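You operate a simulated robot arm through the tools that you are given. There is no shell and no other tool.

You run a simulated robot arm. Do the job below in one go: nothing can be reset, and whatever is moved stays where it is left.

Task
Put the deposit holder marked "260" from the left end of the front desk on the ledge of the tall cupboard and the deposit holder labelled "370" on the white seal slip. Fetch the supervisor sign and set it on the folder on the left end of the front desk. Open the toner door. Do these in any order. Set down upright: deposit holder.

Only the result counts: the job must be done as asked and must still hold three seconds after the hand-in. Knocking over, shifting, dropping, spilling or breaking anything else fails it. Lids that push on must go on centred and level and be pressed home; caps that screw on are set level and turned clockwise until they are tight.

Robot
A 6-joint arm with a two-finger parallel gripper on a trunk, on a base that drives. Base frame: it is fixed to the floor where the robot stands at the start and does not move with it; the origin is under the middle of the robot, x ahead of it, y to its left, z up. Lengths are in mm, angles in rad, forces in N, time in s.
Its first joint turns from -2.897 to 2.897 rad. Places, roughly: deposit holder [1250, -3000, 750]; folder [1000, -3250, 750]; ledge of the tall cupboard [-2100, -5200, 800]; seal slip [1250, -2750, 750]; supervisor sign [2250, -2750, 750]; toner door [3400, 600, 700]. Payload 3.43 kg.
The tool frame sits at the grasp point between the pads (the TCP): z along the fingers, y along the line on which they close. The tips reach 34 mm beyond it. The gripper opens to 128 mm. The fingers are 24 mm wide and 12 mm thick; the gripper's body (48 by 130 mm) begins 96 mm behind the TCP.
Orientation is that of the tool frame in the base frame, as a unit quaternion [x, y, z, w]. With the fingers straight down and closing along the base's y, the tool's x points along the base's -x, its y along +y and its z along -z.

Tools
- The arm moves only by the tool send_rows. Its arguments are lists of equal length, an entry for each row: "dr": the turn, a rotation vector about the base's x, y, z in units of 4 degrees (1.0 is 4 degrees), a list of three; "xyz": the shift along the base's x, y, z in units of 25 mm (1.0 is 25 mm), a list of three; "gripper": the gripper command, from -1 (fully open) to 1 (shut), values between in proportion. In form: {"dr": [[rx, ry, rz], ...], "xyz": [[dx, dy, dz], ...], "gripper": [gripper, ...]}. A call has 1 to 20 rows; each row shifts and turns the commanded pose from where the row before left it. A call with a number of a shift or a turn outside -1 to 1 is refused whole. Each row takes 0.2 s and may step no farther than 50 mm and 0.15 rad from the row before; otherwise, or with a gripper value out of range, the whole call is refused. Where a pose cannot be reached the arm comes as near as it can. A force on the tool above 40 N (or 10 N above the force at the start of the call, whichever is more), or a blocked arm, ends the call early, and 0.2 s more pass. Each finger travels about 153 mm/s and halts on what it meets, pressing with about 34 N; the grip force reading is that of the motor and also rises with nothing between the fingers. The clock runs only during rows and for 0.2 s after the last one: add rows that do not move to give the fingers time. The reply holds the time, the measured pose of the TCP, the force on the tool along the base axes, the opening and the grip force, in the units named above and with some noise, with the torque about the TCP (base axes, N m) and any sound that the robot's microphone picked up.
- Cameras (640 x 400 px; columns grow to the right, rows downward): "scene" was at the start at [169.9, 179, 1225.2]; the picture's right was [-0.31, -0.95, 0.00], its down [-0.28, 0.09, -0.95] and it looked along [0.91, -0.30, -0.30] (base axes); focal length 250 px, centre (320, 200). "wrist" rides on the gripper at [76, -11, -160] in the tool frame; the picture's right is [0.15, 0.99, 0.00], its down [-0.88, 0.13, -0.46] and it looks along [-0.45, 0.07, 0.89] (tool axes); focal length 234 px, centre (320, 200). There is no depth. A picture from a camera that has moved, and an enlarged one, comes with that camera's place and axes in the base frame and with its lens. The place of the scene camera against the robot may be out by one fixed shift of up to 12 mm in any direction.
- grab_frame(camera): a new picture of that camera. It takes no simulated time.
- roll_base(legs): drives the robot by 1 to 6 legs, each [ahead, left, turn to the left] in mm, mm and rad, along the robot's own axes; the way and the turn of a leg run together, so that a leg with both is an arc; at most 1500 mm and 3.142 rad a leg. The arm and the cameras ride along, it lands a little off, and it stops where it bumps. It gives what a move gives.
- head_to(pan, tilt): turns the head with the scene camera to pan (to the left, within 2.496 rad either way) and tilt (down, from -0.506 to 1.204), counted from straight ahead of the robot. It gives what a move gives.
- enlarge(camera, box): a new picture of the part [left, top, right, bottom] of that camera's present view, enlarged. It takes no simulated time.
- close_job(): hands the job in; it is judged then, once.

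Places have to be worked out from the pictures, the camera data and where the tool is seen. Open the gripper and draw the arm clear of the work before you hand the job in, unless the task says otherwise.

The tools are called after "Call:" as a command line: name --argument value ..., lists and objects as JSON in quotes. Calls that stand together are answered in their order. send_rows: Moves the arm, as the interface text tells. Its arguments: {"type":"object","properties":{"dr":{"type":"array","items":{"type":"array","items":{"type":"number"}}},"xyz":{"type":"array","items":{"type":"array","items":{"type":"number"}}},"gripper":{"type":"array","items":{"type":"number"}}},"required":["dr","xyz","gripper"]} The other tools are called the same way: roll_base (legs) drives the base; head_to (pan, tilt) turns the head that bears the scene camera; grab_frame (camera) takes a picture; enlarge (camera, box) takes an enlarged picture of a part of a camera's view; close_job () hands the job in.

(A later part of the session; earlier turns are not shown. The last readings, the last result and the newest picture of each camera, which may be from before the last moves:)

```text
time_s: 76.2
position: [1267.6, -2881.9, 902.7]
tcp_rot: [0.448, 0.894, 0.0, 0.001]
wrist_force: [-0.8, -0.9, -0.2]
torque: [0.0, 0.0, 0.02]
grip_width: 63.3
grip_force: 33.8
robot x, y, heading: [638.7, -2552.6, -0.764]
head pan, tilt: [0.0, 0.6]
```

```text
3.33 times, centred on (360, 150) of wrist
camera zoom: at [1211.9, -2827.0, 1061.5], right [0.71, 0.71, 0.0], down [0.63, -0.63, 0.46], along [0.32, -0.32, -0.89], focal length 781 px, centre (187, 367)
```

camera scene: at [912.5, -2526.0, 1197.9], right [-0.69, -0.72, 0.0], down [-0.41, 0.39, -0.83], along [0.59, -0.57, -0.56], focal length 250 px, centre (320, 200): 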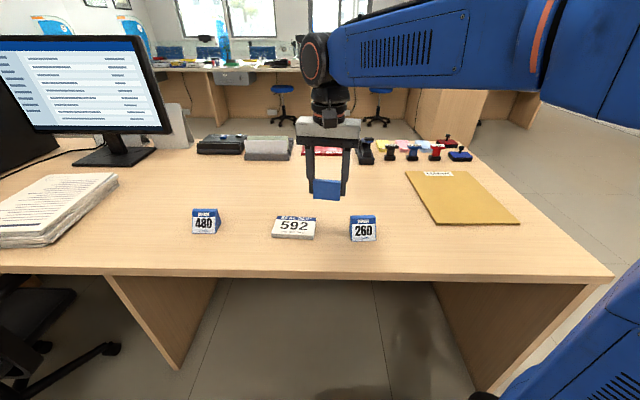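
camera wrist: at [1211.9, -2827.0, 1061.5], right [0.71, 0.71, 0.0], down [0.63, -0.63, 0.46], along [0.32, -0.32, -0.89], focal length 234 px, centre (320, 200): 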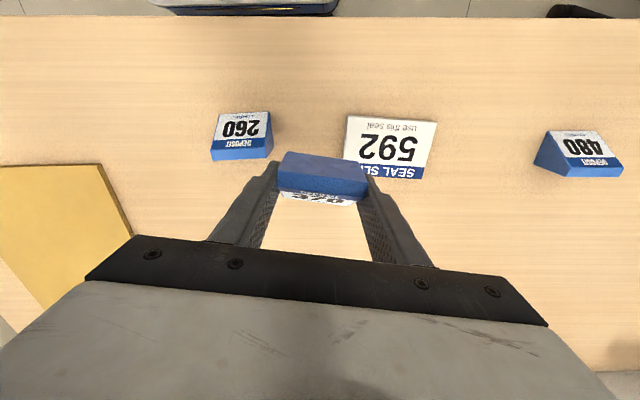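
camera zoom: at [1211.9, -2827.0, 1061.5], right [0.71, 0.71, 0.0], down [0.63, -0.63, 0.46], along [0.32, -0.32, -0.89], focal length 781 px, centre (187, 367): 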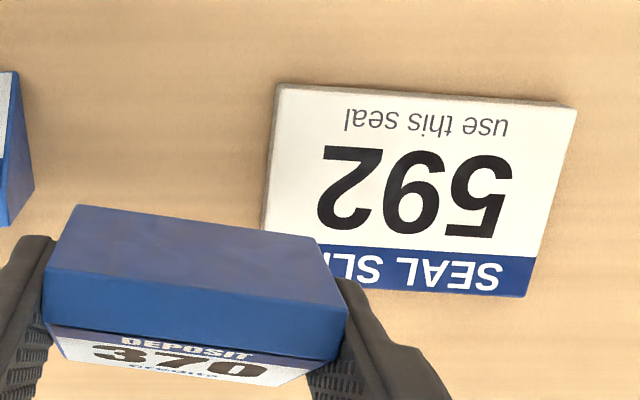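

Slip centre works out to (1329, -2821) with long axis at ~41°. I move over it, align, and descend to just above its surface.

Call:
send_rows --dr '[[0, 0, 0.37], [0, 0, 0.37], [0, 0, 0.36], [0, 0, 0], [0, 0, 0], [0, 0, 0], [0, 0, 0], [0, 0, 0]]' --xyz '[[0.78, 0.85, 0], [0.78, 0.85, 0], [0.78, 0.85, 0], [0, 0, -0.9], [0, 0, -0.9], [0, 0, -0.9], [0, 0, -0.7], [0, 0, 0]]' --gripper '[1, 1, 1, 1, 1, 1, 1, 1]'

Call:
grab_frame --camera "wrist"

Call:
enlarge --camera "scene" --box '[250, 180, 350, 250]'

```text
time_s: 78.0
position: [1326.1, -2815.6, 816.9]
tcp_rot: [0.414, 0.91, 0.0, 0.0]
wrist_force: [-0.6, -0.1, -0.4]
torque: [0.0, -0.01, 0.02]
grip_width: 63.3
grip_force: 33.7
robot x, y, heading: [634.5, -2554.2, -0.764]
head pan, tilt: [0.0, 0.6]
```

```text
taken
camera wrist: at [1267.1, -2767.3, 975.4], right [0.65, 0.76, 0.0], down [0.68, -0.58, 0.46], along [0.35, -0.3, -0.89], focal length 234 px, centre (320, 200)
```

wrist: 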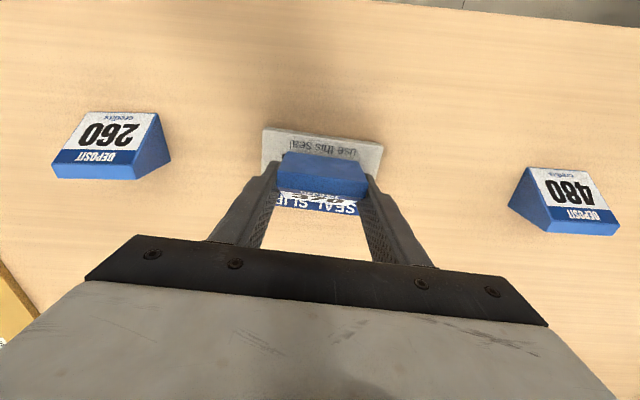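

```text
5.71 times, centred on (300, 215) of scene
camera zoom: at [912.7, -2525.9, 1197.8], right [-0.69, -0.72, 0.0], down [-0.41, 0.39, -0.82], along [0.59, -0.57, -0.57], focal length 1431 px, centre (434, 114)
```

zoom: 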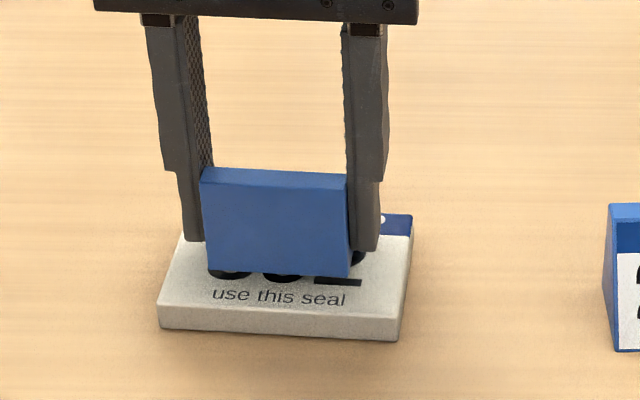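

The holder hovers centred over the slip. I lower the last ~12 mm in small steps watching the contact force.

Call:
send_rows --dr '[[0, 0, 0], [0, 0, 0], [0, 0, 0]]' --xyz '[[0, 0, -0.2], [0, 0, -0.16], [0, 0, 0]]' --gripper '[1, 1, 1]'

Call:
send_rows --dr '[[0, 0, 0], [0, 0, 0]]' --xyz '[[0, 0, -0.06], [0, 0, 0]]' --gripper '[1, 1]'

Call:
enlarge --camera "scene" --box '[250, 180, 350, 250]'

```text
time_s: 78.8
position: [1326.6, -2816.9, 806.2]
tcp_rot: [0.415, 0.91, 0.0, 0.0]
wrist_force: [-1.1, 0.0, -0.6]
torque: [-0.03, 0.0, -0.01]
grip_width: 63.1
grip_force: 33.8
robot x, y, heading: [635.3, -2558.3, -0.763]
head pan, tilt: [0.0, 0.6]
```

```text
time_s: 79.4
position: [1327.1, -2817.0, 805.3]
tcp_rot: [0.415, 0.91, -0.001, 0.001]
wrist_force: [0.0, -0.3, 11.4]
torque: [-0.17, 0.2, 0.0]
grip_width: 63.3
grip_force: 34.3
robot x, y, heading: [637.3, -2552.4, -0.764]
head pan, tilt: [0.0, 0.6]
```

```text
5.71 times, centred on (300, 215) of scene
camera zoom: at [912.4, -2525.9, 1197.9], right [-0.69, -0.72, 0.0], down [-0.41, 0.39, -0.83], along [0.59, -0.57, -0.56], focal length 1431 px, centre (434, 114)
```

zoom: 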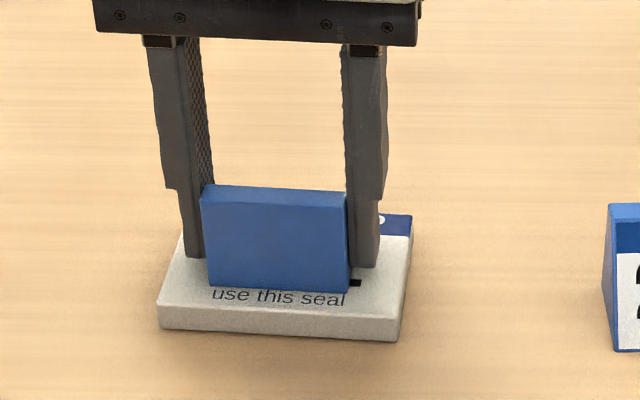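

Contact with about 11 N, so the holder rests on the slip. I open the fingers and rise straight up.

Call:
send_rows --dr '[[0, 0, 0], [0, 0, 0], [0, 0, 0], [0, 0, 0], [0, 0, 0], [0, 0, 0], [0, 0, 0], [0, 0, 0]]' --xyz '[[0, 0, 0.03], [0, 0, 0], [0, 0, 0], [0, 0, 0.4], [0, 0, 1], [0, 0, 1], [0, 0, 1], [0, 0, 1]]' --gripper '[0.9, -0.4, -0.4, -0.4, -0.4, -0.4, -0.4, -0.4]'

Call:
grab_frame --camera "wrist"

Call:
enlarge --camera "scene" --box '[250, 180, 410, 270]'

```text
time_s: 81.2
position: [1325.5, -2817.0, 915.6]
tcp_rot: [0.415, 0.91, 0.0, -0.001]
wrist_force: [0.5, 0.1, 0.2]
torque: [0.0, 0.02, 0.02]
grip_width: 89.8
grip_force: 0.1
robot x, y, heading: [637.4, -2556.1, -0.77]
head pan, tilt: [0.0, 0.6]
```

```text
taken
camera wrist: at [1266.4, -2767.6, 1075.6], right [0.65, 0.76, 0.0], down [0.68, -0.58, 0.46], along [0.35, -0.3, -0.89], focal length 234 px, centre (320, 200)
```

wrist: 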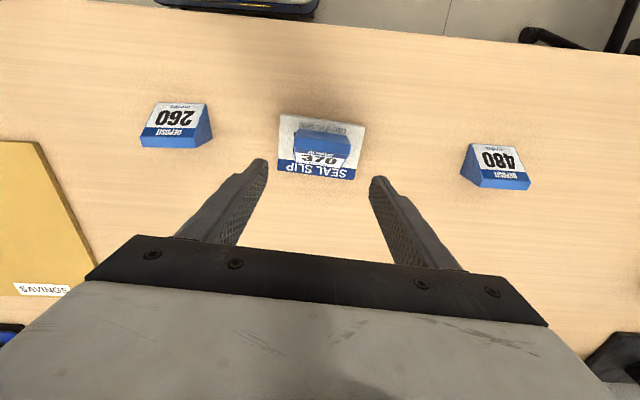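

```text
4.00 times, centred on (330, 225) of scene
camera zoom: at [912.7, -2525.9, 1197.8], right [-0.69, -0.72, 0.0], down [-0.41, 0.39, -0.82], along [0.59, -0.57, -0.57], focal length 1002 px, centre (280, 100)
```

zoom: 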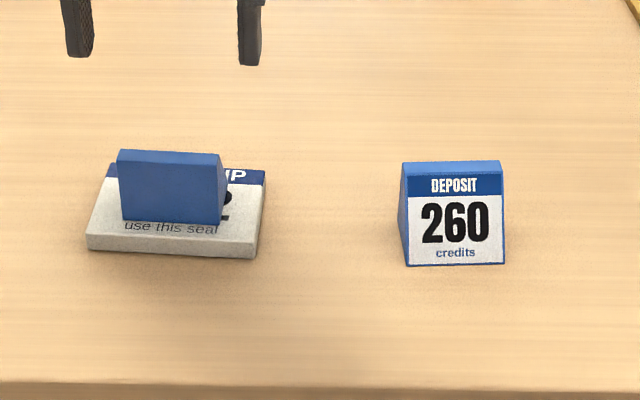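

370 stands upright on the seal slip. Next the 260 holder — I enlarge the wrist view to measure its pose.

Call:
enlarge --camera "wrist" --box '[120, 80, 240, 170]'

```text
4.44 times, centred on (180, 125) of wrist
camera zoom: at [1266.4, -2767.6, 1075.6], right [0.65, 0.76, 0.0], down [0.68, -0.58, 0.46], along [0.35, -0.3, -0.89], focal length 1041 px, centre (942, 533)
```

zoom: 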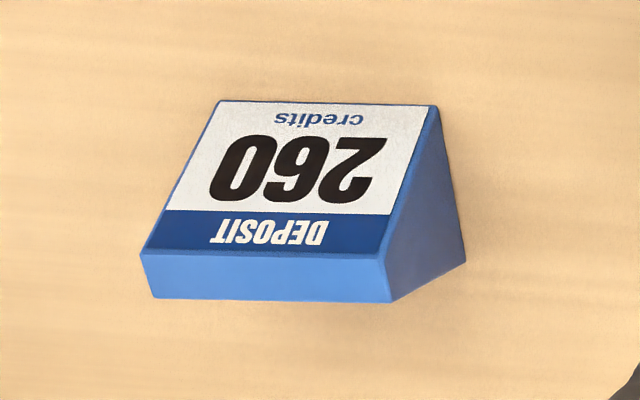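

260's base centre is about (1188, -2935), long axis at ~47.5°. I move above it, aligning the fingers with its flat ends, and come down to z≈800.

Call:
send_rows --dr '[[0, 0, 0.27], [0, 0, 0.27], [0, 0, 0.27], [0, 0, 0.27], [0, 0, 0.27], [0, 0, 0.28], [0, 0, 0], [0, 0, 0], [0, 0, 0]]' --xyz '[[-0.883, -0.813, 0], [-0.883, -0.813, 0], [-0.883, -0.813, 0], [-0.883, -0.813, 0], [-0.883, -0.813, 0], [-0.883, -0.813, 0], [0, 0, -1], [0, 0, -1], [0, 0, 0]]' --gripper '[-0.4, -0.4, -0.4, -0.4, -0.4, -0.4, -0.4, -0.4, -0.4]'

Call:
grab_frame --camera "wrist"

```text
time_s: 83.2
position: [1194.5, -2939.5, 866.5]
tcp_rot: [0.361, 0.933, 0.0, -0.001]
wrist_force: [1.1, -0.1, 0.4]
torque: [-0.02, 0.01, 0.0]
grip_width: 89.5
grip_force: 0.0
robot x, y, heading: [638.6, -2555.0, -0.772]
head pan, tilt: [0.0, 0.6]
```

```text
taken
camera wrist: at [1129.8, -2896.7, 1026.3], right [0.56, 0.83, 0.0], down [0.74, -0.5, 0.46], along [0.38, -0.26, -0.89], focal length 234 px, centre (320, 200)
```

wrist: 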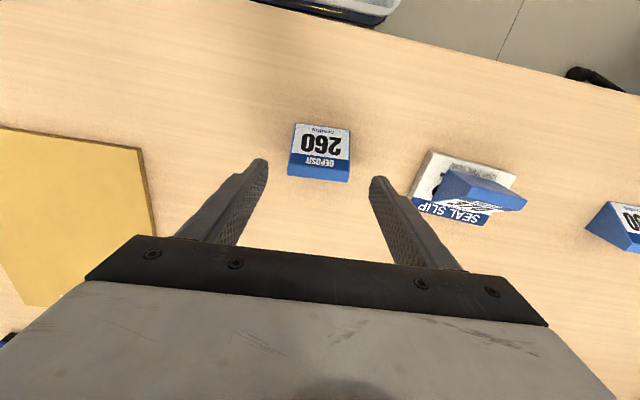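

The 260 holder is centred between the fingers. I descend to z≈792 and close.

Call:
send_rows --dr '[[0, 0, 0], [0, 0, 0], [0, 0, 0], [0, 0, 0], [0, 0, 0], [0, 0, 0], [0, 0, 0]]' --xyz '[[0, 0, -1], [0, 0, -1], [0, 0, -0.96], [0, 0, 0], [0, 0, 0], [0, 0, 0], [0, 0, 0]]' --gripper '[-0.4, -0.4, -0.4, -0.4, 1, 1, 1]'

Call:
grab_frame --camera "wrist"

```text
time_s: 84.8
position: [1192.8, -2937.9, 790.8]
tcp_rot: [0.362, 0.932, 0.0, -0.001]
wrist_force: [0.0, 0.4, -0.3]
torque: [-0.01, 0.0, 0.0]
grip_width: 63.4
grip_force: 34.4
robot x, y, heading: [638.5, -2555.5, -0.766]
head pan, tilt: [0.0, 0.6]
```

```text
taken
camera wrist: at [1128.7, -2895.2, 950.6], right [0.56, 0.83, 0.0], down [0.74, -0.5, 0.46], along [0.38, -0.26, -0.89], focal length 234 px, centre (320, 200)
```

wrist: 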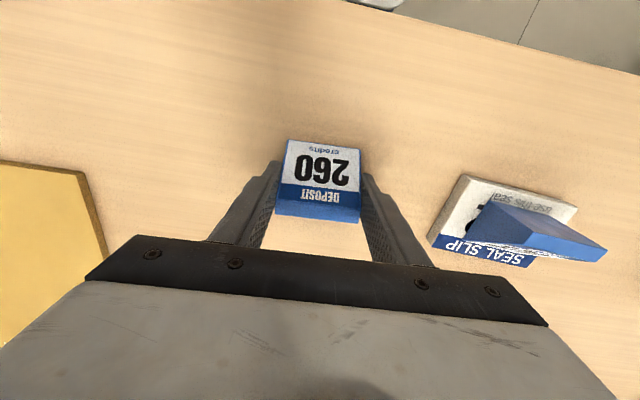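

260 is gripped at 63.4 mm. I lift it well clear and bring it in toward the trunk for driving.

Call:
send_rows --dr '[[0, 0, 0], [0, 0, 0], [0, 0, 0], [0, 0, 0], [0, 0, 0], [0, 0, 0], [0, 0, 0], [0, 0, 0], [0, 0, 0], [0, 0, 0], [0, 0, 0]]' --xyz '[[0, 0, 0.4], [0, 0, 1], [0, 0, 1], [0, 0, 1], [0, 0, 1], [0, 0, 1], [0, 0, 1], [0, 0, 1], [0, 0, 1], [0, 0, 1], [0, 0, 1]]' --gripper '[1, 1, 1, 1, 1, 1, 1, 1, 1, 1, 1]'

Call:
send_rows --dr '[[0, 0, 0], [0, 0, 0], [0, 0, 0], [0, 0, 0], [0, 0, 0], [0, 0, 0], [0, 0, 0], [0, 0, 0], [0, 0, 0], [0, 0, 0], [0, 0, 0], [0, 0, 0]]' --xyz '[[-0.98, -0.24, 0], [-0.98, -0.24, 0], [-0.98, -0.24, 0], [-0.98, -0.24, 0], [-0.98, -0.24, 0], [-0.98, -0.24, 0], [-0.98, -0.24, 0], [-0.98, -0.24, 0], [-0.98, -0.24, 0], [-0.98, -0.24, 0], [-0.98, -0.24, 0], [-0.98, -0.24, 0]]' --gripper '[1, 1, 1, 1, 1, 1, 1, 1, 1, 1, 1, 1]'

Call:
roll_base --legs '[[-150, 0, 0], [0, -1050, 0], [0, 0, -1.59]]'

Call:
head_to --pan 0.0 --tilt 0.3

Call:
grab_frame --camera "scene"

Call:
grab_frame --camera "wrist"

```text
time_s: 87.2
position: [1195.0, -2937.8, 1052.0]
tcp_rot: [0.362, 0.932, 0.0, 0.0]
wrist_force: [-0.7, -0.3, -1.3]
torque: [0.02, 0.0, -0.01]
grip_width: 63.4
grip_force: 33.9
robot x, y, heading: [637.4, -2556.4, -0.767]
head pan, tilt: [0.0, 0.6]
```

```text
time_s: 89.8
position: [899.0, -3010.6, 1051.6]
tcp_rot: [0.362, 0.932, 0.0, 0.0]
wrist_force: [-0.1, -0.4, -0.4]
torque: [0.01, -0.01, -0.01]
grip_width: 63.0
grip_force: 34.0
robot x, y, heading: [637.0, -2553.5, -0.769]
head pan, tilt: [0.0, 0.6]
```

```text
time_s: 100.0
position: [-647.9, -3456.2, 1051.3]
tcp_rot: [0.919, 0.394, 0.001, 0.0]
wrist_force: [0.3, 0.3, -1.0]
torque: [0.01, 0.01, -0.01]
grip_width: 63.6
grip_force: 33.6
robot x, y, heading: [-187.0, -3204.3, -2.355]
head pan, tilt: [0.0, 0.6]
```

```text
time_s: 100.8
position: [-647.5, -3456.1, 1051.4]
tcp_rot: [0.919, 0.394, 0.0, 0.001]
wrist_force: [0.0, -0.5, -1.3]
torque: [-0.03, -0.03, 0.0]
grip_width: 63.4
grip_force: 33.7
robot x, y, heading: [-186.0, -3206.0, -2.358]
head pan, tilt: [0.0, 0.3]
```

```text
taken
camera scene: at [-154.0, -3494.1, 1225.3], right [-0.71, 0.71, 0.0], down [0.21, 0.21, -0.95], along [-0.68, -0.67, -0.3], focal length 250 px, centre (320, 200)
```

scene: 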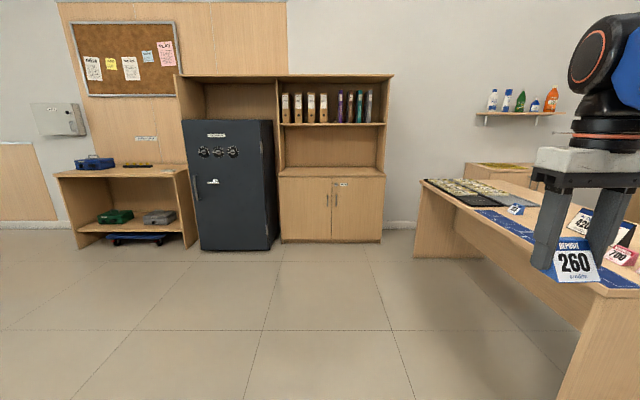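

```text
taken
camera wrist: at [-604.1, -3393.8, 1210.9], right [0.82, -0.58, 0.0], down [-0.51, -0.73, 0.46], along [-0.26, -0.37, -0.89], focal length 234 px, centre (320, 200)
```

wrist: 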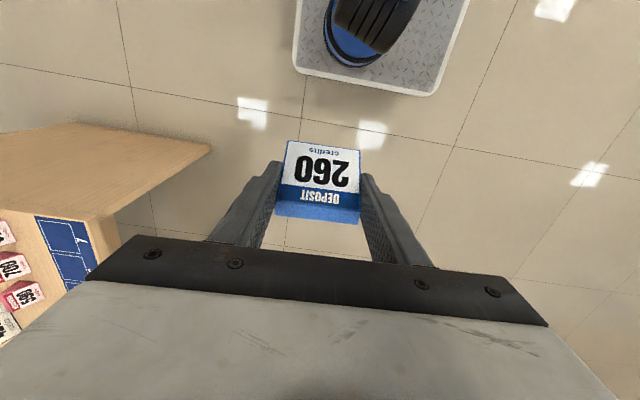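

The tall cupboard with its mid-level ledge is straight ahead, between the safe and the table. I zoom in to gauge the ledge's height and depth.

Call:
enlarge --camera "scene" --box '[260, 120, 420, 250]'

Call:
enlarge --camera "scene" --box '[270, 150, 400, 200]'

```text
3.08 times, centred on (340, 185) of scene
camera zoom: at [-154.0, -3494.1, 1225.3], right [-0.71, 0.71, 0.0], down [0.21, 0.21, -0.95], along [-0.68, -0.67, -0.3], focal length 771 px, centre (258, 246)
```

zoom: 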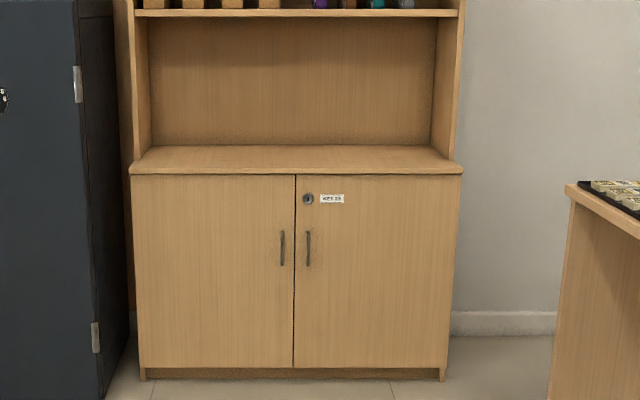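

```text
4.92 times, centred on (335, 175) of scene
camera zoom: at [-154.0, -3494.1, 1225.3], right [-0.71, 0.71, 0.0], down [0.21, 0.21, -0.95], along [-0.68, -0.67, -0.3], focal length 1233 px, centre (246, 323)
```

zoom: 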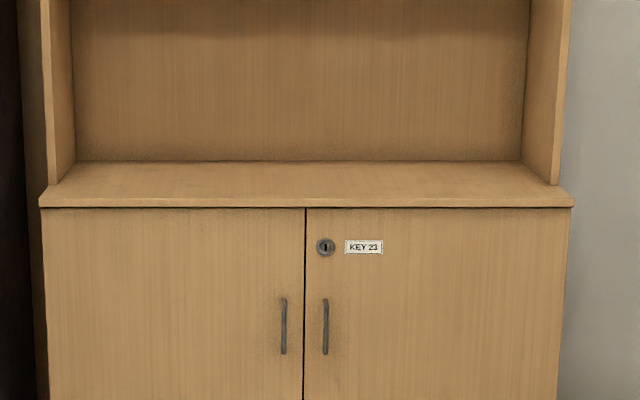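

The ledge is at about z≈750, its front edge ~2570 mm ahead of the robot and the surface ~390 mm deep, with the shelf above at ~1200 mm. I drive up closer in two legs.

Call:
roll_base --legs '[[1400, 60, 0], [450, 0, 0]]'

Call:
head_to --pan 0.0 --tilt 0.6

Call:
grab_frame --camera "scene"

Call:
grab_frame --camera "wrist"

```text
time_s: 110.1
position: [-1885.1, -4834.2, 1051.4]
tcp_rot: [0.913, 0.407, 0.0, 0.001]
wrist_force: [0.7, 1.3, -0.7]
torque: [-0.01, 0.01, 0.0]
grip_width: 63.4
grip_force: 33.8
robot x, y, heading: [-1431.3, -4566.8, -2.325]
head pan, tilt: [0.0, 0.3]
```

```text
time_s: 110.9
position: [-1883.8, -4833.2, 1050.8]
tcp_rot: [0.913, 0.407, 0.0, 0.0]
wrist_force: [0.2, 0.1, -1.8]
torque: [0.0, 0.02, 0.0]
grip_width: 63.3
grip_force: 34.5
robot x, y, heading: [-1429.0, -4568.8, -2.328]
head pan, tilt: [0.0, 0.6]
```

```text
taken
camera scene: at [-1386.9, -4853.4, 1197.9], right [-0.73, 0.69, 0.0], down [0.39, 0.41, -0.83], along [-0.57, -0.6, -0.56], focal length 250 px, centre (320, 200)
```

scene: 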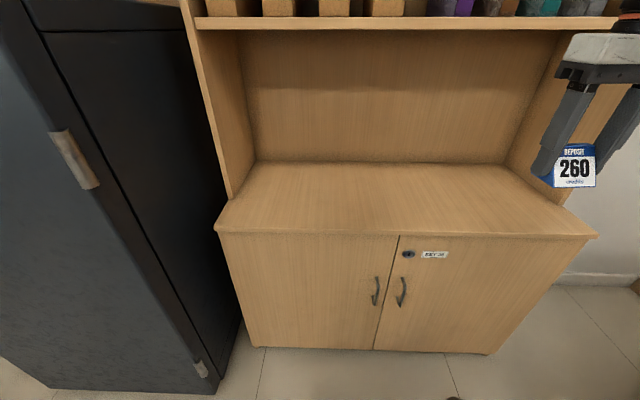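

```text
taken
camera wrist: at [-1842.8, -4770.0, 1210.9], right [0.83, -0.55, 0.0], down [-0.49, -0.74, 0.46], along [-0.25, -0.38, -0.89], focal length 234 px, centre (320, 200)
```

wrist: 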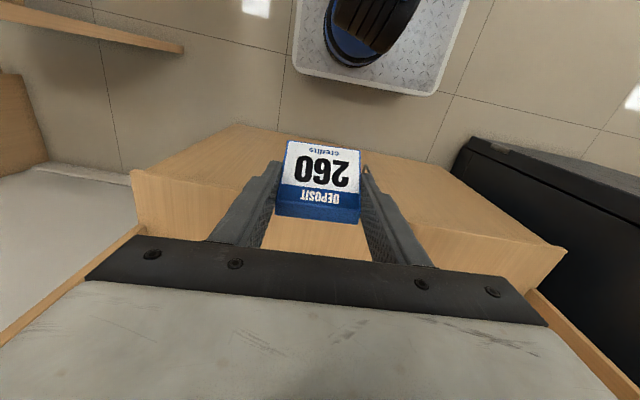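

The ledge surface spans u≈-4916 to -5336 in room axes at z≈750, with the hutch front 144 mm behind the lip. I bring the holder over the lip, then descend in front of the hutch before going in under the shelf.

Call:
send_rows --dr '[[0, 0, -0.75], [0, 0, 0], [0, 0, 0], [0, 0, 0], [0, 0, 0], [0, 0, 0], [0, 0, 0], [0, 0, 0], [0, 0, 0]]' --xyz '[[-0.207, -0.924, 0], [-0.207, -0.924, 0], [-0.207, -0.924, 0], [-0.207, -0.924, 0], [-0.207, -0.924, 0], [-0.207, -0.924, 0], [-0.207, -0.924, 0], [-0.207, -0.924, 0], [-0.207, -0.924, 0]]' --gripper '[1, 1, 1, 1, 1, 1, 1, 1, 1]'

Call:
grab_frame --camera "scene"

Call:
send_rows --dr '[[0, 0, 0], [0, 0, 0], [0, 0, 0], [0, 0, 0], [0, 0, 0], [0, 0, 0], [0, 0, 0], [0, 0, 0], [0, 0, 0]]' --xyz '[[0, 0, -0.93], [0, 0, -0.93], [0, 0, -0.93], [0, 0, -0.93], [0, 0, -0.93], [0, 0, -0.93], [0, 0, -0.93], [0, 0, -0.93], [0, 0, -0.93]]' --gripper '[1, 1, 1, 1, 1, 1, 1, 1, 1]'

Call:
grab_frame --camera "scene"

Call:
grab_frame --camera "wrist"

```text
time_s: 112.9
position: [-1930.6, -5041.4, 1050.9]
tcp_rot: [0.924, 0.384, 0.0, 0.0]
wrist_force: [-0.1, 1.4, -0.8]
torque: [0.01, 0.03, 0.01]
grip_width: 63.3
grip_force: 34.0
robot x, y, heading: [-1432.2, -4570.4, -2.325]
head pan, tilt: [0.0, 0.6]
```

```text
taken
camera scene: at [-1386.8, -4853.2, 1197.9], right [-0.73, 0.69, 0.0], down [0.39, 0.41, -0.83], along [-0.57, -0.6, -0.56], focal length 250 px, centre (320, 200)
```

scene: 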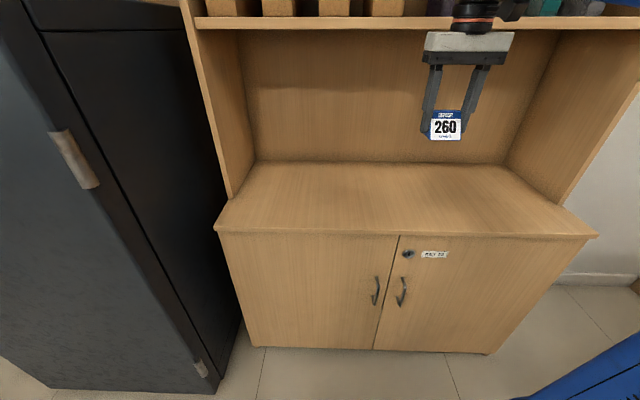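

```text
time_s: 114.9
position: [-1930.5, -5041.1, 842.7]
tcp_rot: [0.923, 0.384, 0.0, 0.0]
wrist_force: [0.8, -0.2, -0.7]
torque: [0.0, 0.0, 0.0]
grip_width: 63.4
grip_force: 34.2
robot x, y, heading: [-1431.2, -4570.4, -2.33]
head pan, tilt: [0.0, 0.6]
```

```text
taken
camera scene: at [-1386.9, -4853.3, 1197.9], right [-0.73, 0.69, 0.0], down [0.39, 0.41, -0.83], along [-0.57, -0.6, -0.56], focal length 250 px, centre (320, 200)
```

scene: 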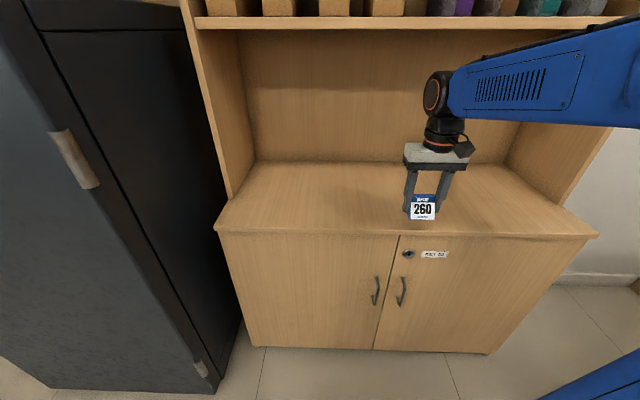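

```text
taken
camera wrist: at [-1886.7, -4979.3, 1002.3], right [0.8, -0.59, 0.0], down [-0.53, -0.72, 0.46], along [-0.27, -0.37, -0.89], focal length 234 px, centre (320, 200)
```

wrist: 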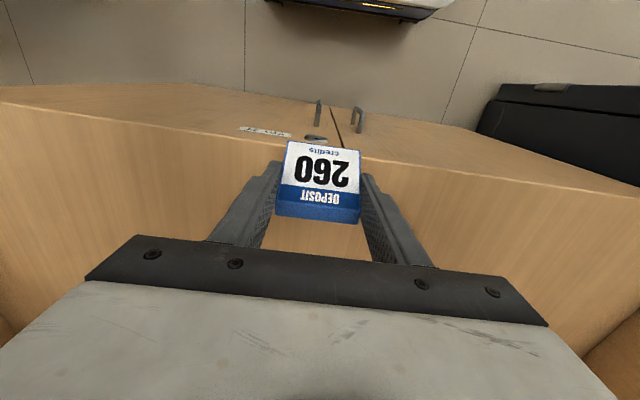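

The holder is over the lip at z≈843. Before moving in under the shelf I check where the forearm and elbow are relative to the hutch's side panel.

Call:
head_to --pan -0.7 --tilt 0.3

Call:
grab_frame --camera "scene"

```text
time_s: 116.0
position: [-1929.9, -5040.6, 842.9]
tcp_rot: [0.923, 0.384, 0.0, 0.0]
wrist_force: [0.0, 0.2, 0.3]
torque: [0.02, 0.0, 0.02]
grip_width: 63.3
grip_force: 33.9
robot x, y, heading: [-1435.2, -4571.2, -2.328]
head pan, tilt: [-0.7, 0.3]
```

```text
taken
camera scene: at [-1419.0, -4799.8, 1225.3], right [-0.11, 0.99, 0.0], down [0.29, 0.03, -0.96], along [-0.95, -0.11, -0.3], focal length 250 px, centre (320, 200)
```

scene: 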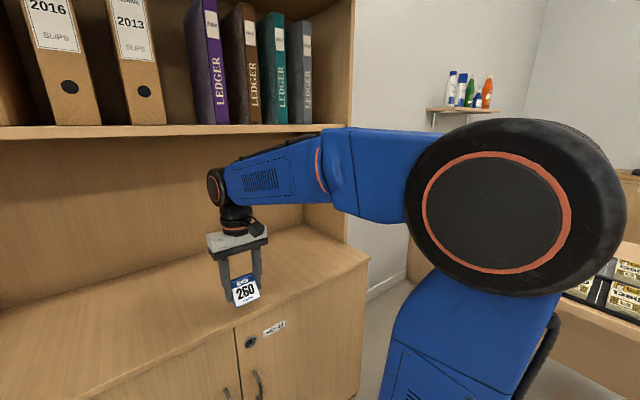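

The elbow and forearm stay well in front of the panel and the wrist top (~1130 mm) clears the shelf (~1200 mm). I lower slightly and move in under the shelf.

Call:
send_rows --dr '[[0, 0, 0], [0, 0, 0], [0, 0, 0], [0, 0, 0], [0, 0, 0], [0, 0, 0], [0, 0, 0], [0, 0, 0]]' --xyz '[[0, 0, -1], [-0.66, -0.66, 0], [-0.66, -0.66, 0], [-0.66, -0.66, 0], [-0.66, -0.66, 0], [-0.66, -0.66, 0], [-0.66, -0.66, 0], [-0.66, -0.66, 0]]' --gripper '[1, 1, 1, 1, 1, 1, 1, 1]'

Call:
head_to --pan -0.3 --tilt 0.4

Call:
grab_frame --camera "scene"

```text
time_s: 117.8
position: [-2045.8, -5157.1, 819.2]
tcp_rot: [0.924, 0.384, -0.001, 0.0]
wrist_force: [0.2, 0.2, -0.9]
torque: [0.0, 0.0, 0.02]
grip_width: 63.4
grip_force: 34.1
robot x, y, heading: [-1430.6, -4566.6, -2.328]
head pan, tilt: [-0.7, 0.3]
```

```text
time_s: 118.7
position: [-2046.8, -5158.0, 817.2]
tcp_rot: [0.923, 0.384, 0.0, 0.0]
wrist_force: [0.5, -1.1, -0.8]
torque: [0.01, -0.02, 0.0]
grip_width: 63.4
grip_force: 33.9
robot x, y, heading: [-1429.5, -4565.1, -2.326]
head pan, tilt: [-0.3, 0.4]
```

```text
taken
camera scene: at [-1407.0, -4834.6, 1216.1], right [-0.49, 0.87, 0.0], down [0.34, 0.19, -0.92], along [-0.8, -0.45, -0.39], focal length 250 px, centre (320, 200)
```

scene: 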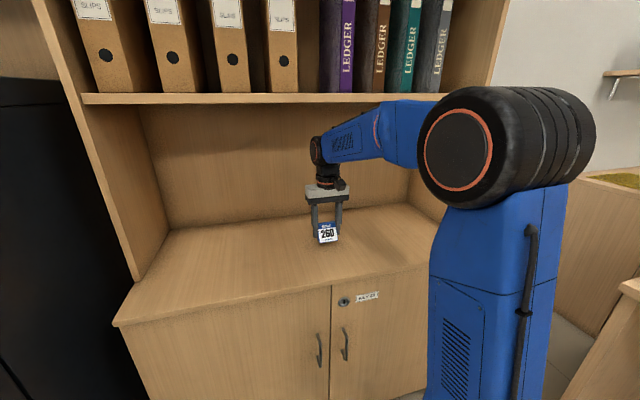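

The holder is inside over the ledge. I lower it gently until contact.

Call:
send_rows --dr '[[0, 0, 0], [0, 0, 0], [0, 0, 0]]' --xyz '[[0, 0, -0.4], [0, 0, -0.4], [0, 0, 0]]' --gripper '[1, 1, 1]'

Call:
send_rows --dr '[[0, 0, 0], [0, 0, 0]]' --xyz '[[0, 0, -0.12], [0, 0, 0]]' --gripper '[1, 1]'

Call:
send_rows --dr '[[0, 0, 0], [0, 0, 0]]' --xyz '[[0, 0, -0.1], [0, 0, 0]]' --gripper '[1, 1]'

```text
time_s: 119.5
position: [-2046.8, -5157.1, 798.7]
tcp_rot: [0.924, 0.383, 0.0, 0.0]
wrist_force: [0.6, 0.0, -0.7]
torque: [-0.01, -0.01, 0.02]
grip_width: 63.0
grip_force: 34.1
robot x, y, heading: [-1434.4, -4567.3, -2.328]
head pan, tilt: [-0.3, 0.4]
```

```text
time_s: 120.0
position: [-2047.0, -5157.5, 795.2]
tcp_rot: [0.924, 0.383, 0.0, 0.0]
wrist_force: [0.6, 0.6, -0.8]
torque: [0.0, -0.01, 0.01]
grip_width: 63.4
grip_force: 34.2
robot x, y, heading: [-1430.3, -4566.3, -2.328]
head pan, tilt: [-0.3, 0.4]
```

```text
time_s: 120.7
position: [-2047.7, -5157.7, 792.4]
tcp_rot: [0.923, 0.384, 0.0, 0.0]
wrist_force: [0.1, -0.2, -0.1]
torque: [0.02, 0.01, -0.04]
grip_width: 63.2
grip_force: 34.0
robot x, y, heading: [-1428.0, -4568.4, -2.329]
head pan, tilt: [-0.3, 0.4]
```

No contact yet at z=792; I continue in 2 mm steps.

Call:
send_rows --dr '[[0, 0, 0], [0, 0, 0]]' --xyz '[[0, 0, -0.07], [0, 0, 0]]' --gripper '[1, 1]'

Call:
enlarge --camera "scene" --box '[280, 180, 380, 260]'

```text
time_s: 121.2
position: [-2046.7, -5157.2, 791.8]
tcp_rot: [0.924, 0.383, 0.0, 0.0]
wrist_force: [0.6, -0.4, 5.4]
torque: [-0.16, -0.11, -0.01]
grip_width: 63.1
grip_force: 34.2
robot x, y, heading: [-1431.6, -4566.8, -2.33]
head pan, tilt: [-0.3, 0.4]
```

```text
5.00 times, centred on (330, 220) of scene
camera zoom: at [-1406.8, -4834.5, 1216.1], right [-0.49, 0.87, 0.0], down [0.34, 0.19, -0.92], along [-0.8, -0.45, -0.39], focal length 1252 px, centre (270, 100)
```

zoom: 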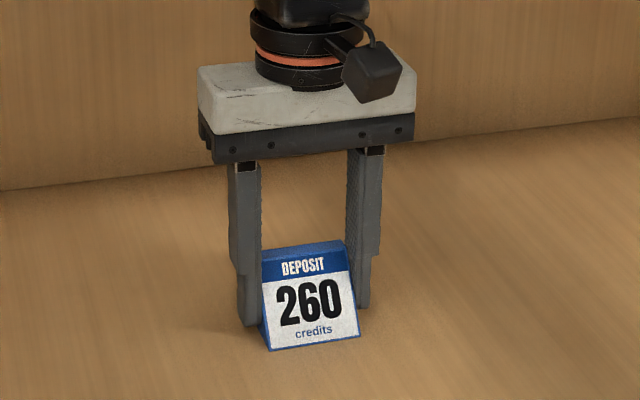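

Light contact (5 N): 260 rests on the ledge. I open, rise just enough to clear it, back out from under the shelf, then raise.

Call:
send_rows --dr '[[0, 0, 0], [0, 0, 0], [0, 0, 0], [0, 0, 0], [0, 0, 0], [0, 0, 0], [0, 0, 0], [0, 0, 0]]' --xyz '[[0, 0, 0.01], [0, 0, 0], [0, 0, 0], [0, 0, 0.4], [0, 0, 0.8], [0, 0, 0.8], [0, 0, 0.6], [0, 0, 0]]' --gripper '[0.9, -0.4, -0.4, -0.4, -0.4, -0.4, -0.4, -0.4]'

Call:
send_rows --dr '[[0, 0, 0], [0, 0, 0], [0, 0, 0], [0, 0, 0], [0, 0, 0], [0, 0, 0], [0, 0, 0], [0, 0, 0], [0, 0, 0], [0, 0, 0]]' --xyz '[[0.7, 0.7, 0], [0.7, 0.7, 0], [0.7, 0.7, 0], [0.7, 0.7, 0], [0.7, 0.7, 0], [0.7, 0.7, 0], [0.7, 0.7, 0], [0.7, 0.7, 0], [0.7, 0.7, 0], [0.7, 0.7, 0]]' --gripper '[-0.4, -0.4, -0.4, -0.4, -0.4, -0.4, -0.4, -0.4, -0.4, -0.4]'

Call:
send_rows --dr '[[0, 0, 0], [0, 0, 0], [0, 0, 0], [0, 0, 0], [0, 0, 0], [0, 0, 0], [0, 0, 0], [0, 0, 0]]' --xyz '[[0.3, 0.3, 1], [0.3, 0.3, 1], [0.3, 0.3, 1], [0.3, 0.3, 1], [0.3, 0.3, 1], [0.3, 0.3, 1], [0.3, 0.3, 1], [0.3, 0.3, 1]]' --gripper '[-0.4, -0.4, -0.4, -0.4, -0.4, -0.4, -0.4, -0.4]'

Call:
grab_frame --camera "scene"

Call:
enlarge --camera "scene" --box '[280, 190, 380, 270]'

```text
time_s: 123.0
position: [-2045.8, -5157.5, 855.2]
tcp_rot: [0.924, 0.384, 0.0, -0.001]
wrist_force: [-0.3, 0.4, -0.8]
torque: [0.02, 0.02, -0.01]
grip_width: 89.6
grip_force: 0.0
robot x, y, heading: [-1432.5, -4565.2, -2.328]
head pan, tilt: [-0.3, 0.4]
```

```text
time_s: 125.2
position: [-1871.9, -4981.3, 854.6]
tcp_rot: [0.923, 0.384, 0.0, 0.001]
wrist_force: [-0.8, -0.6, -0.1]
torque: [0.02, -0.02, 0.01]
grip_width: 89.4
grip_force: 0.1
robot x, y, heading: [-1431.6, -4569.8, -2.326]
head pan, tilt: [-0.3, 0.4]
```

```text
time_s: 127.0
position: [-1811.6, -4922.4, 1054.8]
tcp_rot: [0.924, 0.383, 0.0, 0.001]
wrist_force: [-1.0, 0.1, -0.7]
torque: [0.0, 0.0, -0.01]
grip_width: 89.6
grip_force: 0.1
robot x, y, heading: [-1430.5, -4565.5, -2.327]
head pan, tilt: [-0.3, 0.4]
```

```text
taken
camera scene: at [-1406.9, -4834.7, 1216.1], right [-0.49, 0.87, 0.0], down [0.34, 0.19, -0.92], along [-0.8, -0.45, -0.39], focal length 250 px, centre (320, 200)
```

scene: 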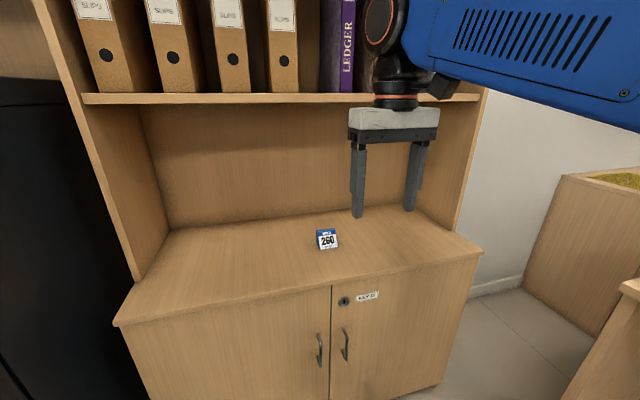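

```text
5.00 times, centred on (330, 230) of scene
camera zoom: at [-1406.9, -4834.7, 1216.1], right [-0.49, 0.87, 0.0], down [0.34, 0.19, -0.92], along [-0.8, -0.45, -0.39], focal length 1252 px, centre (270, 50)
```

zoom: 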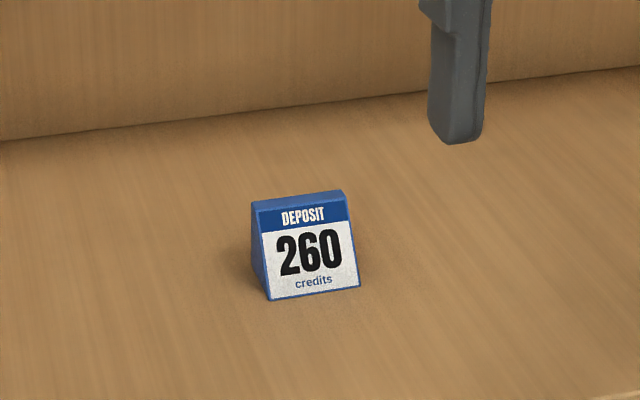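

260 stands upright on the ledge. Now for the supervisor sign: I back away from the cupboard, go around the front desk's end to its far side, and turn to face it.

Call:
roll_base --legs '[[-1450, 0, -0.03], [-300, 0, 0], [0, 1000, 0], [0, 1000, 0], [0, 0, -1.58]]'

Call:
head_to --pan -0.7 --tilt 0.35

Call:
grab_frame --camera "scene"

```text
time_s: 149.2
position: [843.4, -4352.1, 1054.4]
tcp_rot: [0.919, -0.394, 0.0, 0.0]
wrist_force: [0.0, -0.1, 0.2]
torque: [0.02, -0.05, 0.02]
grip_width: 89.7
grip_force: 0.1
robot x, y, heading: [1189.8, -4741.4, 2.364]
head pan, tilt: [-0.3, 0.4]
```

```text
time_s: 150.0
position: [843.5, -4352.7, 1054.4]
tcp_rot: [0.919, -0.393, 0.001, 0.0]
wrist_force: [-0.3, -0.2, 0.1]
torque: [0.01, -0.01, -0.01]
grip_width: 89.7
grip_force: 0.1
robot x, y, heading: [1186.4, -4741.5, 2.36]
head pan, tilt: [-0.7, 0.351]
```

```text
taken
camera scene: at [970.1, -4760.3, 1220.6], right [1.0, 0.09, 0.0], down [0.03, -0.34, -0.94], along [-0.09, 0.94, -0.34], focal length 250 px, centre (320, 200)
```

scene: 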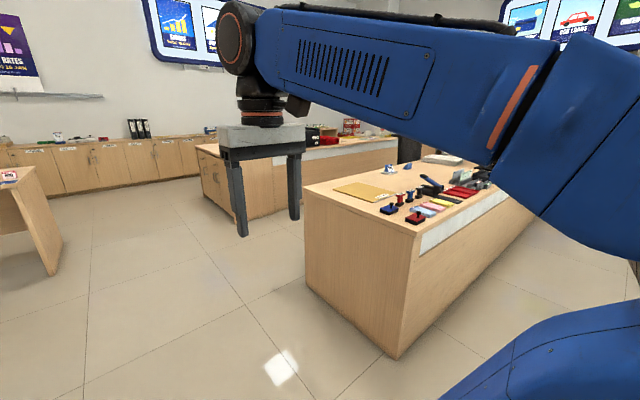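

The front desk's far side is now ahead-right. I slide right along it toward the sign and look again.

Call:
roll_base --legs '[[0, -1300, 0]]'

Call:
head_to --pan -0.6 --tilt 0.45

Call:
grab_frame --camera "scene"

Call:
head_to --pan -1.1 --tilt 0.4

Call:
grab_frame --camera "scene"

Call:
grab_frame --camera "wrist"

```text
time_s: 156.5
position: [1751.5, -3434.3, 1054.1]
tcp_rot: [0.92, -0.393, 0.0, 0.0]
wrist_force: [0.1, -0.5, -0.3]
torque: [0.01, 0.0, 0.01]
grip_width: 89.7
grip_force: 0.1
robot x, y, heading: [2101.3, -3818.5, 2.359]
head pan, tilt: [-0.7, 0.351]
```

```text
time_s: 157.2
position: [1750.9, -3433.8, 1055.0]
tcp_rot: [0.92, -0.392, 0.0, 0.001]
wrist_force: [0.4, 0.7, -0.2]
torque: [-0.01, -0.08, 0.03]
grip_width: 89.3
grip_force: 0.0
robot x, y, heading: [2096.4, -3822.8, 2.365]
head pan, tilt: [-0.6, 0.45]
```

```text
taken
camera scene: at [1869.4, -3844.4, 1211.4], right [0.98, 0.19, 0.0], down [0.08, -0.43, -0.9], along [-0.17, 0.88, -0.43], focal length 250 px, centre (320, 200)
```

scene: 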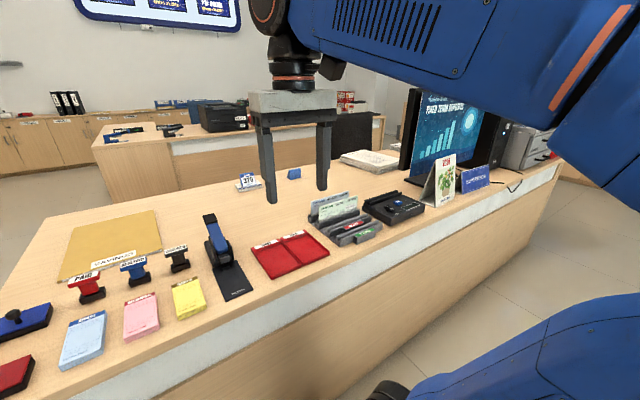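

```text
time_s: 158.1
position: [1752.1, -3433.4, 1053.7]
tcp_rot: [0.92, -0.393, -0.001, -0.001]
wrist_force: [0.6, 0.0, 0.5]
torque: [0.03, -0.01, -0.03]
grip_width: 89.4
grip_force: 0.1
robot x, y, heading: [2099.0, -3820.1, 2.364]
head pan, tilt: [-1.1, 0.4]
```

```text
taken
camera scene: at [1914.8, -3846.4, 1216.1], right [0.95, -0.3, 0.0], down [-0.12, -0.37, -0.92], along [0.28, 0.88, -0.39], focal length 250 px, centre (320, 200)
```

scene: 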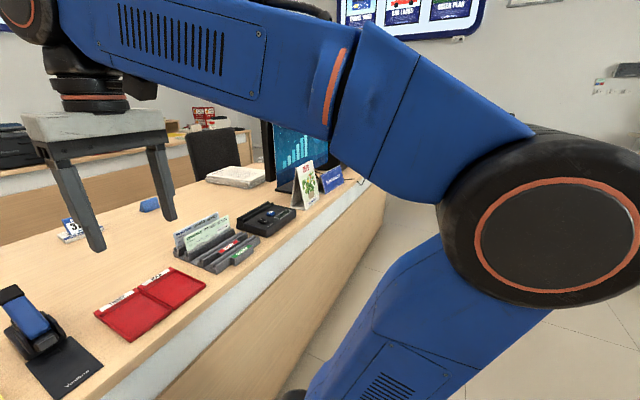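

```text
taken
camera wrist: at [1811.1, -3481.5, 1214.5], right [-0.61, -0.79, 0.0], down [-0.7, 0.55, 0.46], along [-0.36, 0.28, -0.89], focal length 234 px, centre (320, 200)
```

wrist: 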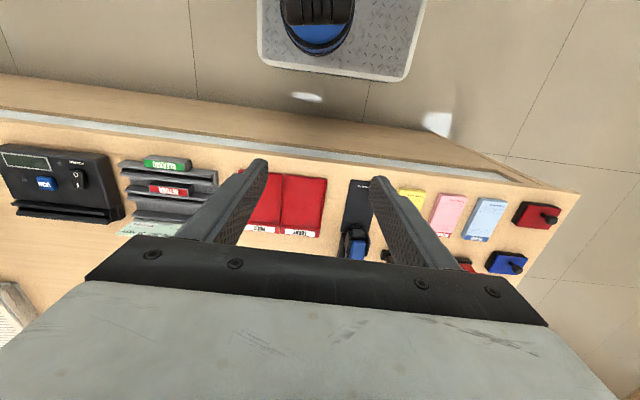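

The A-frame with the picture is a calendar; the blue plate next to it may be the supervisor sign. I zoom in to read it.

Call:
head_to --pan -0.75 --tilt 0.45

Call:
grab_frame --camera "scene"

Call:
enlarge --camera "scene" --box '[330, 120, 490, 220]'

```text
time_s: 159.0
position: [1753.0, -3434.7, 1054.4]
tcp_rot: [0.92, -0.393, 0.0, -0.001]
wrist_force: [-0.4, 0.5, 0.1]
torque: [-0.01, 0.01, -0.02]
grip_width: 89.6
grip_force: 0.2
robot x, y, heading: [2096.8, -3821.5, 2.368]
head pan, tilt: [-0.75, 0.45]
```

```text
taken
camera scene: at [1883.1, -3842.9, 1211.4], right [1.0, 0.04, 0.0], down [0.02, -0.43, -0.9], along [-0.04, 0.9, -0.44], focal length 250 px, centre (320, 200)
```

scene: 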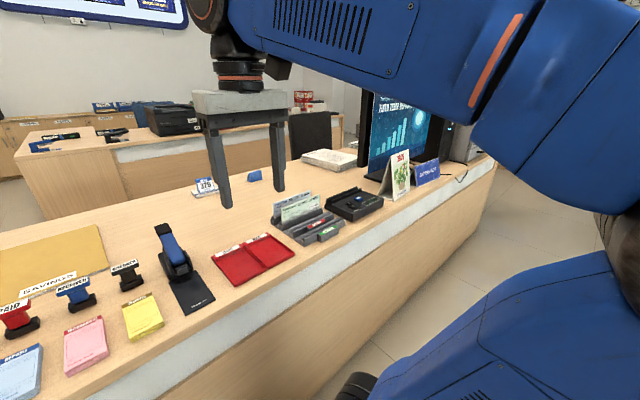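

```text
4.00 times, centred on (410, 170) of scene
camera zoom: at [1883.1, -3842.9, 1211.4], right [1.0, 0.04, 0.0], down [0.02, -0.43, -0.9], along [-0.04, 0.9, -0.44], focal length 1002 px, centre (-40, 320)
```

zoom: 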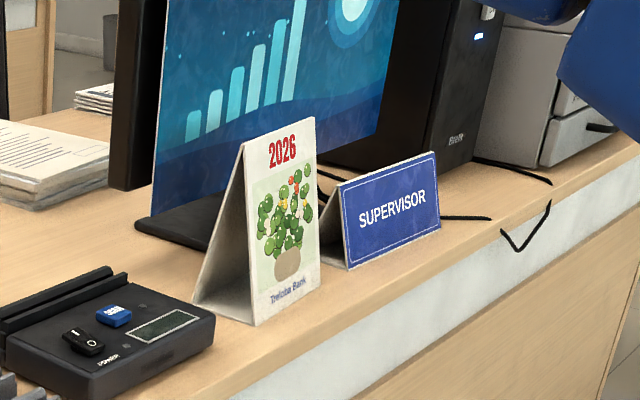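

The blue A-frame reads "SUPERVISOR", at about (2370, -2666), right next to the calendar. Before sliding further right I check the floor on that side.

Call:
head_to --pan -1.7 --tilt 0.5

Call:
grab_frame --camera "scene"

```text
time_s: 160.2
position: [1751.4, -3435.2, 1055.1]
tcp_rot: [0.92, -0.392, 0.0, 0.0]
wrist_force: [-0.7, -0.2, 0.2]
torque: [-0.03, 0.0, 0.0]
grip_width: 89.5
grip_force: 0.1
robot x, y, heading: [2100.2, -3823.3, 2.362]
head pan, tilt: [-1.7, 0.499]
```

```text
taken
camera scene: at [1958.5, -3878.6, 1206.9], right [0.62, -0.79, 0.0], down [-0.38, -0.29, -0.88], along [0.69, 0.54, -0.48], focal length 250 px, centre (320, 200)
```

scene: 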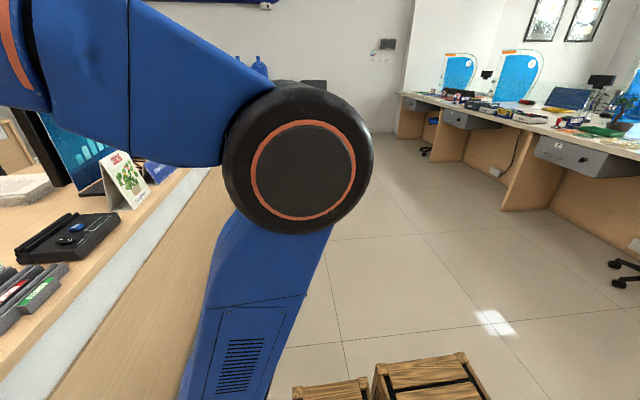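

The floor to the right is clear. I slide the robot right so the arm lines up with the sign.

Call:
roll_base --legs '[[0, -880, 0]]'

Call:
head_to --pan -0.35 --tilt 0.6

Call:
grab_frame --camera "scene"

Call:
grab_frame --camera "wrist"

```text
time_s: 164.8
position: [2380.2, -2813.3, 1054.9]
tcp_rot: [0.915, -0.403, -0.001, 0.0]
wrist_force: [-0.2, 0.6, -0.3]
torque: [0.0, 0.0, 0.03]
grip_width: 89.8
grip_force: 0.0
robot x, y, heading: [2718.0, -3208.6, 2.335]
head pan, tilt: [-1.7, 0.499]
```

```text
time_s: 166.3
position: [2380.6, -2814.2, 1053.7]
tcp_rot: [0.915, -0.403, 0.0, 0.0]
wrist_force: [0.3, 0.5, -0.6]
torque: [0.0, 0.03, 0.0]
grip_width: 89.7
grip_force: 0.0
robot x, y, heading: [2715.9, -3211.3, 2.336]
head pan, tilt: [-0.351, 0.6]
```

```text
taken
camera scene: at [2468.3, -3236.0, 1197.9], right [0.92, 0.4, 0.0], down [0.23, -0.52, -0.83], along [-0.33, 0.75, -0.56], focal length 250 px, centre (320, 200)
```

scene: 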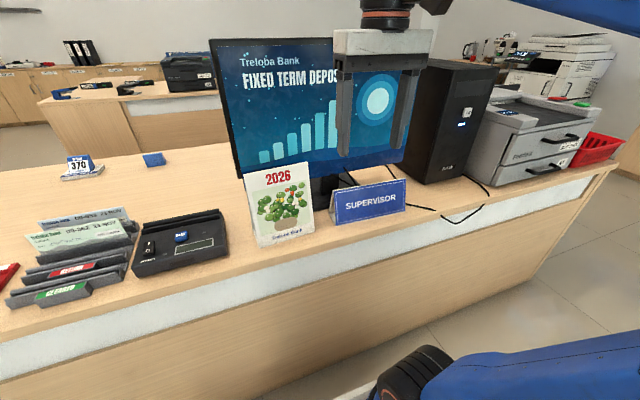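

```text
taken
camera wrist: at [2439.4, -2862.0, 1214.5], right [-0.63, -0.78, 0.0], down [-0.69, 0.56, 0.46], along [-0.35, 0.29, -0.89], focal length 234 px, centre (320, 200)
```

wrist: 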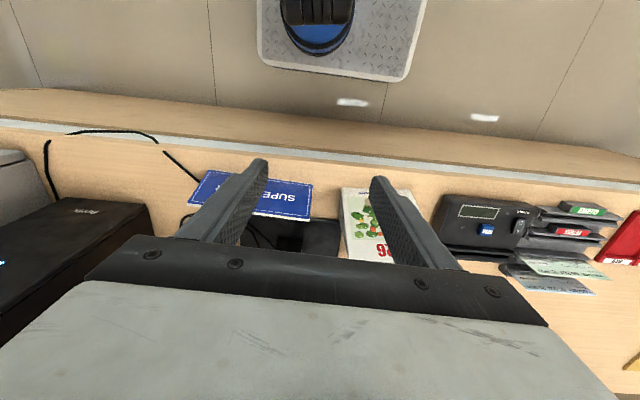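

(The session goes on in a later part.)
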